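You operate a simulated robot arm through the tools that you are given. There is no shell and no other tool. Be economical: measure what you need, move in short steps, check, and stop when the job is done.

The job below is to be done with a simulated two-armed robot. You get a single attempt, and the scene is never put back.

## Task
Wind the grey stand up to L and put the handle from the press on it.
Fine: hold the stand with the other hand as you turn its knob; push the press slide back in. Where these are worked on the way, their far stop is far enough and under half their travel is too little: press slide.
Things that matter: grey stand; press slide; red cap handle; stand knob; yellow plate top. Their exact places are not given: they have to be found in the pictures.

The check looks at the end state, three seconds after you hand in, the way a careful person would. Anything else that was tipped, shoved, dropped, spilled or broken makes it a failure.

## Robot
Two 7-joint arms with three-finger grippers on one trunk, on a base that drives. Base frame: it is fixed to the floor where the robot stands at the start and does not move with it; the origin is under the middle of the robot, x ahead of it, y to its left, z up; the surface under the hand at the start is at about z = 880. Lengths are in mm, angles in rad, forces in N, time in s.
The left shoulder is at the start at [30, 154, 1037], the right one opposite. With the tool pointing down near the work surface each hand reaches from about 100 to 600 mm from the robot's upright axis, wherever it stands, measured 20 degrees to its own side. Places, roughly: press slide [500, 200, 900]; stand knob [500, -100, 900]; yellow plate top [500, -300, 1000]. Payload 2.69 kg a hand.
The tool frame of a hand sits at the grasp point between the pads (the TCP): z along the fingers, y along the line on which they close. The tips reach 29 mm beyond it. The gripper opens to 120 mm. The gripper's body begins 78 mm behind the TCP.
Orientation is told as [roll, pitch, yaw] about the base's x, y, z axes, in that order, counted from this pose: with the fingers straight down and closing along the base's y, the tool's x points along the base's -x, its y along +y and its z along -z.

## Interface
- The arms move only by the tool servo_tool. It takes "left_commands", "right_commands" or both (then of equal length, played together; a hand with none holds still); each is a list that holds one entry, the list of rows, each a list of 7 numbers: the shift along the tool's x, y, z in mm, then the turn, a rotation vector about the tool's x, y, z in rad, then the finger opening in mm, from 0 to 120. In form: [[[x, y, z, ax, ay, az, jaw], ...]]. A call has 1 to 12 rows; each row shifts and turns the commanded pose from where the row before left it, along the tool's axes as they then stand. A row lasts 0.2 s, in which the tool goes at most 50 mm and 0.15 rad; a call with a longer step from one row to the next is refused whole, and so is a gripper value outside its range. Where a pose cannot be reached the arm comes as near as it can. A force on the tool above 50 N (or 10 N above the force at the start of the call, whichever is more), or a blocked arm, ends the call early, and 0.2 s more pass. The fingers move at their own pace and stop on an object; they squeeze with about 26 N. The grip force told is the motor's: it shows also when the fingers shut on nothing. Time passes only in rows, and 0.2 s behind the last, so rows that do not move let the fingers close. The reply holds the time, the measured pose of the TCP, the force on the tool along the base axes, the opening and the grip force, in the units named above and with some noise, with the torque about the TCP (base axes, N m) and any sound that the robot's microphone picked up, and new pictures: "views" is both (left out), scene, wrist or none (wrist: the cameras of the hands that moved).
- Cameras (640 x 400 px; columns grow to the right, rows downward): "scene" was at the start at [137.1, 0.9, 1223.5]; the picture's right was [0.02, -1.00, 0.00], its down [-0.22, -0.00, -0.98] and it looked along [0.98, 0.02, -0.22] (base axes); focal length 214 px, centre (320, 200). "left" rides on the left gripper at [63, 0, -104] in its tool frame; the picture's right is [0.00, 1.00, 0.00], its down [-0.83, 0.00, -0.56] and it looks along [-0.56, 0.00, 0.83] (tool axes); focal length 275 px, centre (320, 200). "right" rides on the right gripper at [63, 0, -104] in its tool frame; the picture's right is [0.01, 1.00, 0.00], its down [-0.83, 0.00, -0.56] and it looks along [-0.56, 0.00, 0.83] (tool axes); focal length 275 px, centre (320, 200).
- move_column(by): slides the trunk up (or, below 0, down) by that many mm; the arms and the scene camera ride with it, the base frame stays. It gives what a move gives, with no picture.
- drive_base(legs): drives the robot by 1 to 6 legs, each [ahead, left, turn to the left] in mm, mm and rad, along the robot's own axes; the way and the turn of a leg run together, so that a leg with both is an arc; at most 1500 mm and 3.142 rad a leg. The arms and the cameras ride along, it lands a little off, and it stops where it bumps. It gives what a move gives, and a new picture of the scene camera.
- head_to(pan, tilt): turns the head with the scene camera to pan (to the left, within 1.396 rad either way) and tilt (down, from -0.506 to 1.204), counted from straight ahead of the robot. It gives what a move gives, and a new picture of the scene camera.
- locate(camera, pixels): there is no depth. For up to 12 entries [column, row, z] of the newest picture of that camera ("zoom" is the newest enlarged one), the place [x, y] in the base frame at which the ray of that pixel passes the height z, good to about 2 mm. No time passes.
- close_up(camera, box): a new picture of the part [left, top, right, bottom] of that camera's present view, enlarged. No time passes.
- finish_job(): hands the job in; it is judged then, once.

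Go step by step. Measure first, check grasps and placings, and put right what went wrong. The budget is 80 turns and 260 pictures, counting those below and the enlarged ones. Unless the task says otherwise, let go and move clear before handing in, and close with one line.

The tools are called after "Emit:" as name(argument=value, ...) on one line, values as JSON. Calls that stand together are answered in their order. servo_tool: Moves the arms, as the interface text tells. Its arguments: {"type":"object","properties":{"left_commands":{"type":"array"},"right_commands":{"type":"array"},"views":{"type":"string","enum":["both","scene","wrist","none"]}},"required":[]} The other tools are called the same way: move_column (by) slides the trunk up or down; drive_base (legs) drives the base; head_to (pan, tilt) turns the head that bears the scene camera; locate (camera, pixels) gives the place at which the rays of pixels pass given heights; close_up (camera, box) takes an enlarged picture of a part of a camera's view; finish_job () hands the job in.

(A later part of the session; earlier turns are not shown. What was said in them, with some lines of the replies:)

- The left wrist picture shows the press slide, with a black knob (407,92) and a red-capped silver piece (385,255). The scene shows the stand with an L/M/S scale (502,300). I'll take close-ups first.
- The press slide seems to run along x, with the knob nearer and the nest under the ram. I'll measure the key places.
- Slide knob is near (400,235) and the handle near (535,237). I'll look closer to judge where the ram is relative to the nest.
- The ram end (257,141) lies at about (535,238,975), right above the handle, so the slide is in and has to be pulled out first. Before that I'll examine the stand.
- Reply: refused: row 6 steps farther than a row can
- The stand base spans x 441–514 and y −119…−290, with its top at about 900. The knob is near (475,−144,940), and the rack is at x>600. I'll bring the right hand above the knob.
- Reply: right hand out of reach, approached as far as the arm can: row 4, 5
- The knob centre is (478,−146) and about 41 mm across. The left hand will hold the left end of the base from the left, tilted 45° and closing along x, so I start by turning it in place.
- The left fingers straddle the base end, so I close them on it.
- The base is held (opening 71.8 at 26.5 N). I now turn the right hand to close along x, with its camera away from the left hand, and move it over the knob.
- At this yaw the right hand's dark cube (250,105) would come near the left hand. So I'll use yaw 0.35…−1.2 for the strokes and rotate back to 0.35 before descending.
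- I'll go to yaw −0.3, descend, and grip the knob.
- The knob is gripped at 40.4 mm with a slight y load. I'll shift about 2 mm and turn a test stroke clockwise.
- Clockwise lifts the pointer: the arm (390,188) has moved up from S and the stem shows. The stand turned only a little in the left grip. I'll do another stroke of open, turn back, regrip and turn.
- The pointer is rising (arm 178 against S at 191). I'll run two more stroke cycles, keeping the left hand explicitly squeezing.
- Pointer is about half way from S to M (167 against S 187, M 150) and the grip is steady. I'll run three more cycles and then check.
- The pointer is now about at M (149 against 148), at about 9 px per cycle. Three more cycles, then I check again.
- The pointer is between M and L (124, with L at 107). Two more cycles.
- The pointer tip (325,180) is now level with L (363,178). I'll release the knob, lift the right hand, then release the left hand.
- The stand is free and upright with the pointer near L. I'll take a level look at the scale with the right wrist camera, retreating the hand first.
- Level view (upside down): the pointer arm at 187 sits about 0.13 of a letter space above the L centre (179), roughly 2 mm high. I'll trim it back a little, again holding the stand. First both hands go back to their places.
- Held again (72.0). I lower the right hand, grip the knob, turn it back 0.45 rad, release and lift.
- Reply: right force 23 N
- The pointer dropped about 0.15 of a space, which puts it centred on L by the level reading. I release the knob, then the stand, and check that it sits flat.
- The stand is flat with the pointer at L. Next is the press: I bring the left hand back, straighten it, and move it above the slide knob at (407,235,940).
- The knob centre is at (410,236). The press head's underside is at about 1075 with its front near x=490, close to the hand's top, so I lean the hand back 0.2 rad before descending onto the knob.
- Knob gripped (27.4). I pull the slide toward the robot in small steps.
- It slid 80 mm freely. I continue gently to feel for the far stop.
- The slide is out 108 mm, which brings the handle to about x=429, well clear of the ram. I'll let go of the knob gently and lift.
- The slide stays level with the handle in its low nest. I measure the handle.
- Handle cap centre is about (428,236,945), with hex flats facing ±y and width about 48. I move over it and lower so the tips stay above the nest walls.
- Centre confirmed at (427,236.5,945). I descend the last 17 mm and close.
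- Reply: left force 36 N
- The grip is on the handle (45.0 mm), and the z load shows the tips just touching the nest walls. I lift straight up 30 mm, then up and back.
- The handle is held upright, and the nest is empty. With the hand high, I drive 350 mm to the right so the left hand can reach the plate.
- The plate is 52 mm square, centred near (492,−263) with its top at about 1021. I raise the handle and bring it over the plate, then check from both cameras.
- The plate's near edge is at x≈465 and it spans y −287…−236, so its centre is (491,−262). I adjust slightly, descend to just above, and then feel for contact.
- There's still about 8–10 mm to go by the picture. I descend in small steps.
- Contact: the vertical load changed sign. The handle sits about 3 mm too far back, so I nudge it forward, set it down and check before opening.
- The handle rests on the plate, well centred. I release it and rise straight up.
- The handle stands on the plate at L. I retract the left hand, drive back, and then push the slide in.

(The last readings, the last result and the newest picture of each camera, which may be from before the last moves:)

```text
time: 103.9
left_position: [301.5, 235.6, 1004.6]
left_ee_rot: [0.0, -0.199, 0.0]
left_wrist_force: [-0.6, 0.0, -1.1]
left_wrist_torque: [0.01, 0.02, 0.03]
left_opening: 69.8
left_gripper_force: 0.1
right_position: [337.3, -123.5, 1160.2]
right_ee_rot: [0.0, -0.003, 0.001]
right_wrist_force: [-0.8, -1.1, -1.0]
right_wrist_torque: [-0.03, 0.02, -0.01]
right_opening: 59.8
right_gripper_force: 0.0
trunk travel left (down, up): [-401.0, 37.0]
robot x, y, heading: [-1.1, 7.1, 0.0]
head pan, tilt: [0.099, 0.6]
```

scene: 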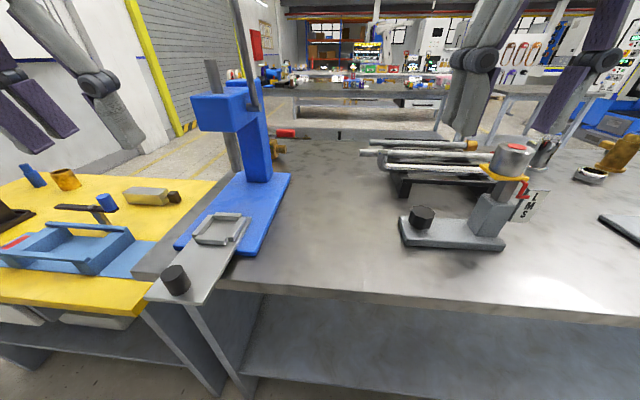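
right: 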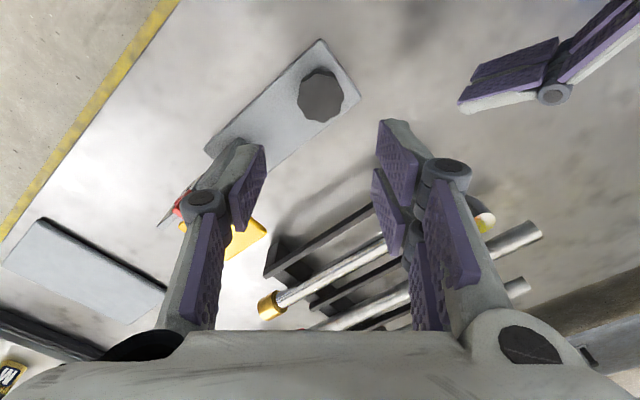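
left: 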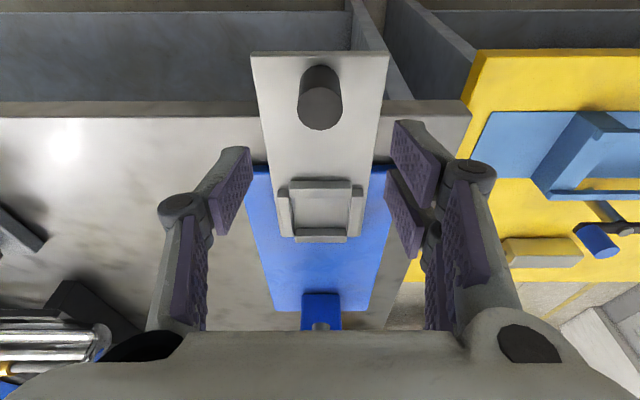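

Emit:
servo_tool(left_commands=[[[5.8, 0.5, 28.4, 0, 0, 0, 70], [5.8, 0.5, 28.4, 0, 0, 0, 70], [0, 0, 0, 0, 0, 0, 45], [0, 0, 0, 0, 0, 0, 34], [0, 0, 0, 0, 0, 0, 15], [0, 0, 0, 0, 0, 0, 15]]], views="none")

Emit:
servo_tool(left_commands=[[[-9.8, 0, 2, 0, 0, 0, 15], [-9.8, 0, 2, 0, 0, 0, 15], [-9.8, 0, 2, 0, 0, 0, 15], [-9.8, 0, 2, 0, 0, 0, 15], [-9.8, 0, 2, 0, 0, 0, 15], [-9.8, 0, 2, 0, 0, 0, 15], [-9.8, 0, 2, 0, 0, 0, 15], [-9.8, 0, 2, 0, 0, 0, 15], [-9.8, 0, 2, 0, 0, 0, 15], [-9.8, 0, 2, 0, 0, 0, 15]]])

```text
time: 105.3
left_position: [302.3, 235.6, 944.6]
left_ee_rot: [0.0, -0.201, -0.002]
left_wrist_force: [0.2, -9.4, -4.8]
left_wrist_torque: [-0.27, -0.31, 0.1]
left_opening: 27.3
left_gripper_force: 44.7
right_position: [337.7, -125.7, 1158.5]
right_ee_rot: [0.002, -0.001, 0.001]
right_wrist_force: [1.2, -0.5, 0.1]
right_wrist_torque: [0.02, 0.01, 0.0]
right_opening: 59.7
right_gripper_force: 0.1
trunk travel left (down, up): [-401.0, 37.0]
robot x, y, heading: [-2.2, 4.4, 0.0]
head pan, tilt: [0.099, 0.6]
```

```text
time: 107.5
left_position: [400.2, 236.4, 945.0]
left_ee_rot: [0.003, -0.207, 0.0]
left_wrist_force: [-0.1, 0.9, 25.0]
left_wrist_torque: [0.13, 0.54, 0.18]
left_opening: 27.1
left_gripper_force: 45.2
right_position: [336.8, -125.7, 1160.2]
right_ee_rot: [0.001, -0.003, 0.001]
right_wrist_force: [-0.3, 0.6, 0.1]
right_wrist_torque: [-0.02, -0.01, 0.0]
right_opening: 60.0
right_gripper_force: 0.2
trunk travel left (down, up): [-401.0, 37.0]
robot x, y, heading: [0.7, 5.0, -0.003]
head pan, tilt: [0.099, 0.6]
```

scene: 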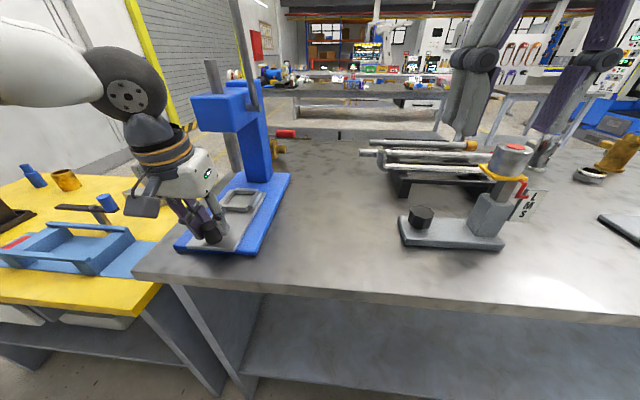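
left: 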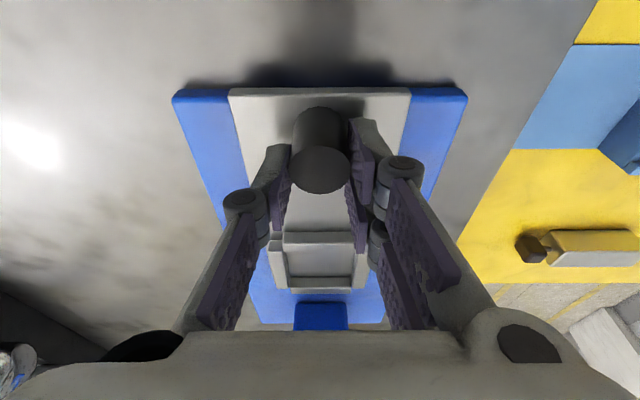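

About 10 mm remain to the original position. I push slowly to the stop.

Emit:
servo_tool(left_commands=[[[-3, 0, 0.3, 0, 0, 0, 15], [-3, 0, 0.3, 0, 0, 0, 15], [-3, 0, 0.3, 0, 0, 0, 15], [-3, 0, 0.3, 0, 0, 0, 15], [-2, 0, 0.2, 0, 0, 0, 15]]])

Emit:
close_up(camera="scene", box=[160, 130, 320, 270])

```text
time: 108.7
left_position: [414.2, 236.3, 944.1]
left_ee_rot: [-0.001, -0.198, -0.001]
left_wrist_force: [-8.6, -8.6, 12.7]
left_wrist_torque: [0.18, 0.12, 0.25]
left_opening: 27.0
left_gripper_force: 44.8
right_position: [336.0, -125.2, 1160.9]
right_ee_rot: [0.002, -0.002, 0.001]
right_wrist_force: [-0.2, -0.6, 0.5]
right_wrist_torque: [-0.02, -0.02, -0.02]
right_opening: 60.4
right_gripper_force: 0.0
trunk travel left (down, up): [-401.0, 37.0]
robot x, y, heading: [1.8, 3.5, 0.005]
head pan, tilt: [0.099, 0.6]
```

scene: 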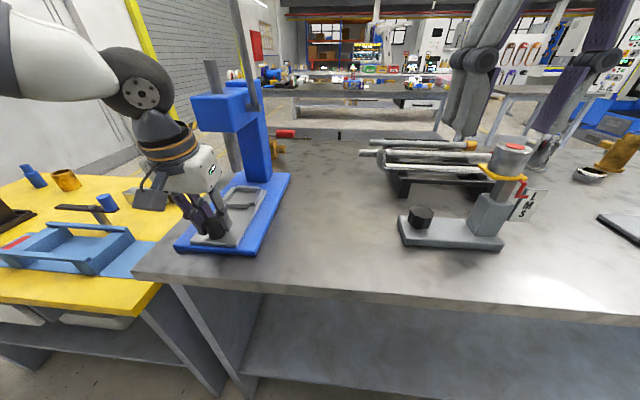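
left: 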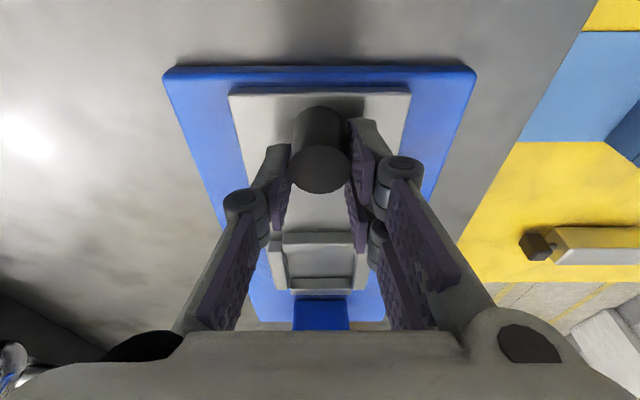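

```text
2.86 times, centred on (240, 200) of scene
```

zoom: 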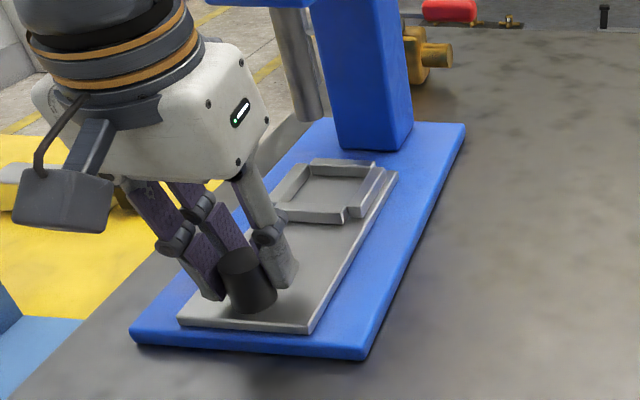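

The slide reached its stop (x load −8.6 N) and its front sits inside the blue base as at the start. I release, lift and back away, then take a final look.

Emit:
servo_tool(left_commands=[[[0, 0, 0, 0, 0, 0, 34], [0, 0, 0, 0, 0, 0, 60], [0, 0, 0, 0, 0, 0, 70], [-4, 0, -20, 0, 0, 0, 70], [-5, 0, -25, 0, 0, 0, 70], [30, 0, -30, 0, 0, 0, 70], [30, 0, -30, 0, 0, 0, 70], [40, 0, -10, 0, 0, 0, 70]]])

Emit:
close_up(camera="scene", box=[160, 100, 320, 270])

Emit:
close_up(camera="scene", box=[390, 120, 570, 260])

Emit:
locate(camera="left", pixels=[[320, 100, 940]])

```text
time: 110.5
left_position: [300.5, 238.0, 1040.3]
left_ee_rot: [0.0, -0.201, 0.0]
left_wrist_force: [0.0, -0.5, -0.1]
left_wrist_torque: [-0.01, -0.02, 0.01]
left_opening: 70.0
left_gripper_force: 0.2
right_position: [336.3, -123.2, 1159.4]
right_ee_rot: [0.0, -0.002, 0.002]
right_wrist_force: [-0.3, 0.7, 0.2]
right_wrist_torque: [0.0, -0.03, 0.03]
right_opening: 59.9
right_gripper_force: 0.1
trunk travel left (down, up): [-401.0, 37.0]
robot x, y, heading: [4.9, 9.6, -0.003]
head pan, tilt: [0.099, 0.6]
```

scene: 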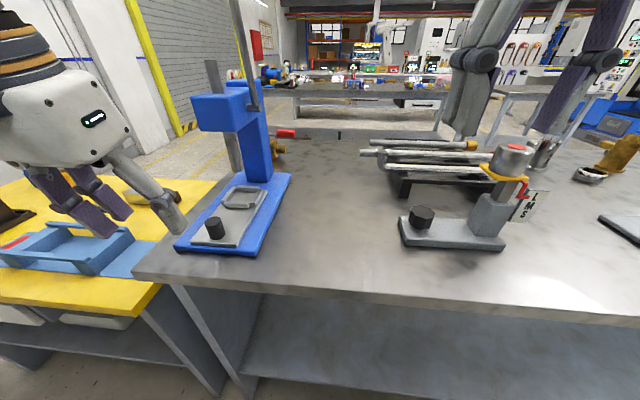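
left: 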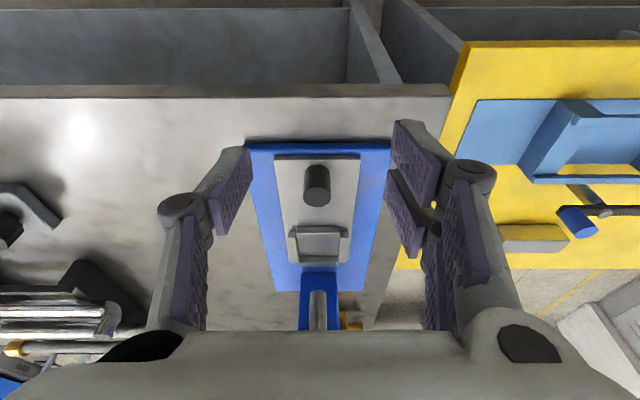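

```text
2.35 times, centred on (240, 185) of scene
```

zoom: 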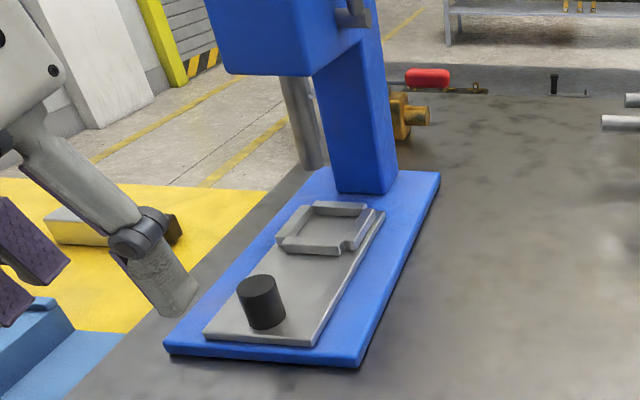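

```text
2.86 times, centred on (480, 190) of scene
```

zoom: 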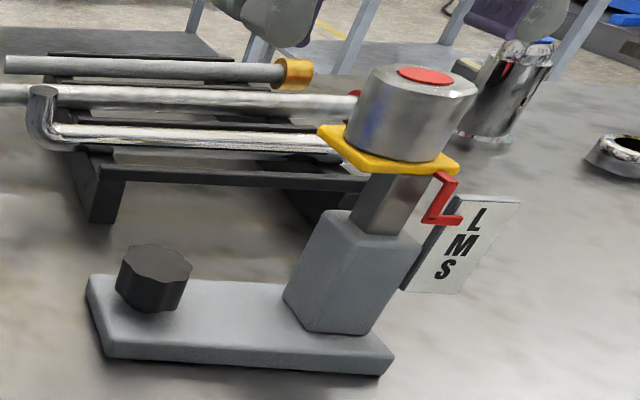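

```text
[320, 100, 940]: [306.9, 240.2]
```

Emit:
locate(camera="left", pixels=[[317, 172, 940], [320, 144, 890], [318, 157, 902], [255, 147, 890], [389, 147, 890]])

```text
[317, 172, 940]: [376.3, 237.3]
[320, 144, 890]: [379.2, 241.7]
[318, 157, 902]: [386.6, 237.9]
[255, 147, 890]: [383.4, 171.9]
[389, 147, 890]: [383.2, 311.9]
```

The slide front is back at about x=388, the press base has not moved (383), the handle stands on the plate at L, and both hands are clear.

Emit:
finish_job()

```text
The job is handed in.
```

The grey stand is wound up to L with the red-cap handle standing on its plate. The press slide is pushed back in to its stop, and both hands are clear.
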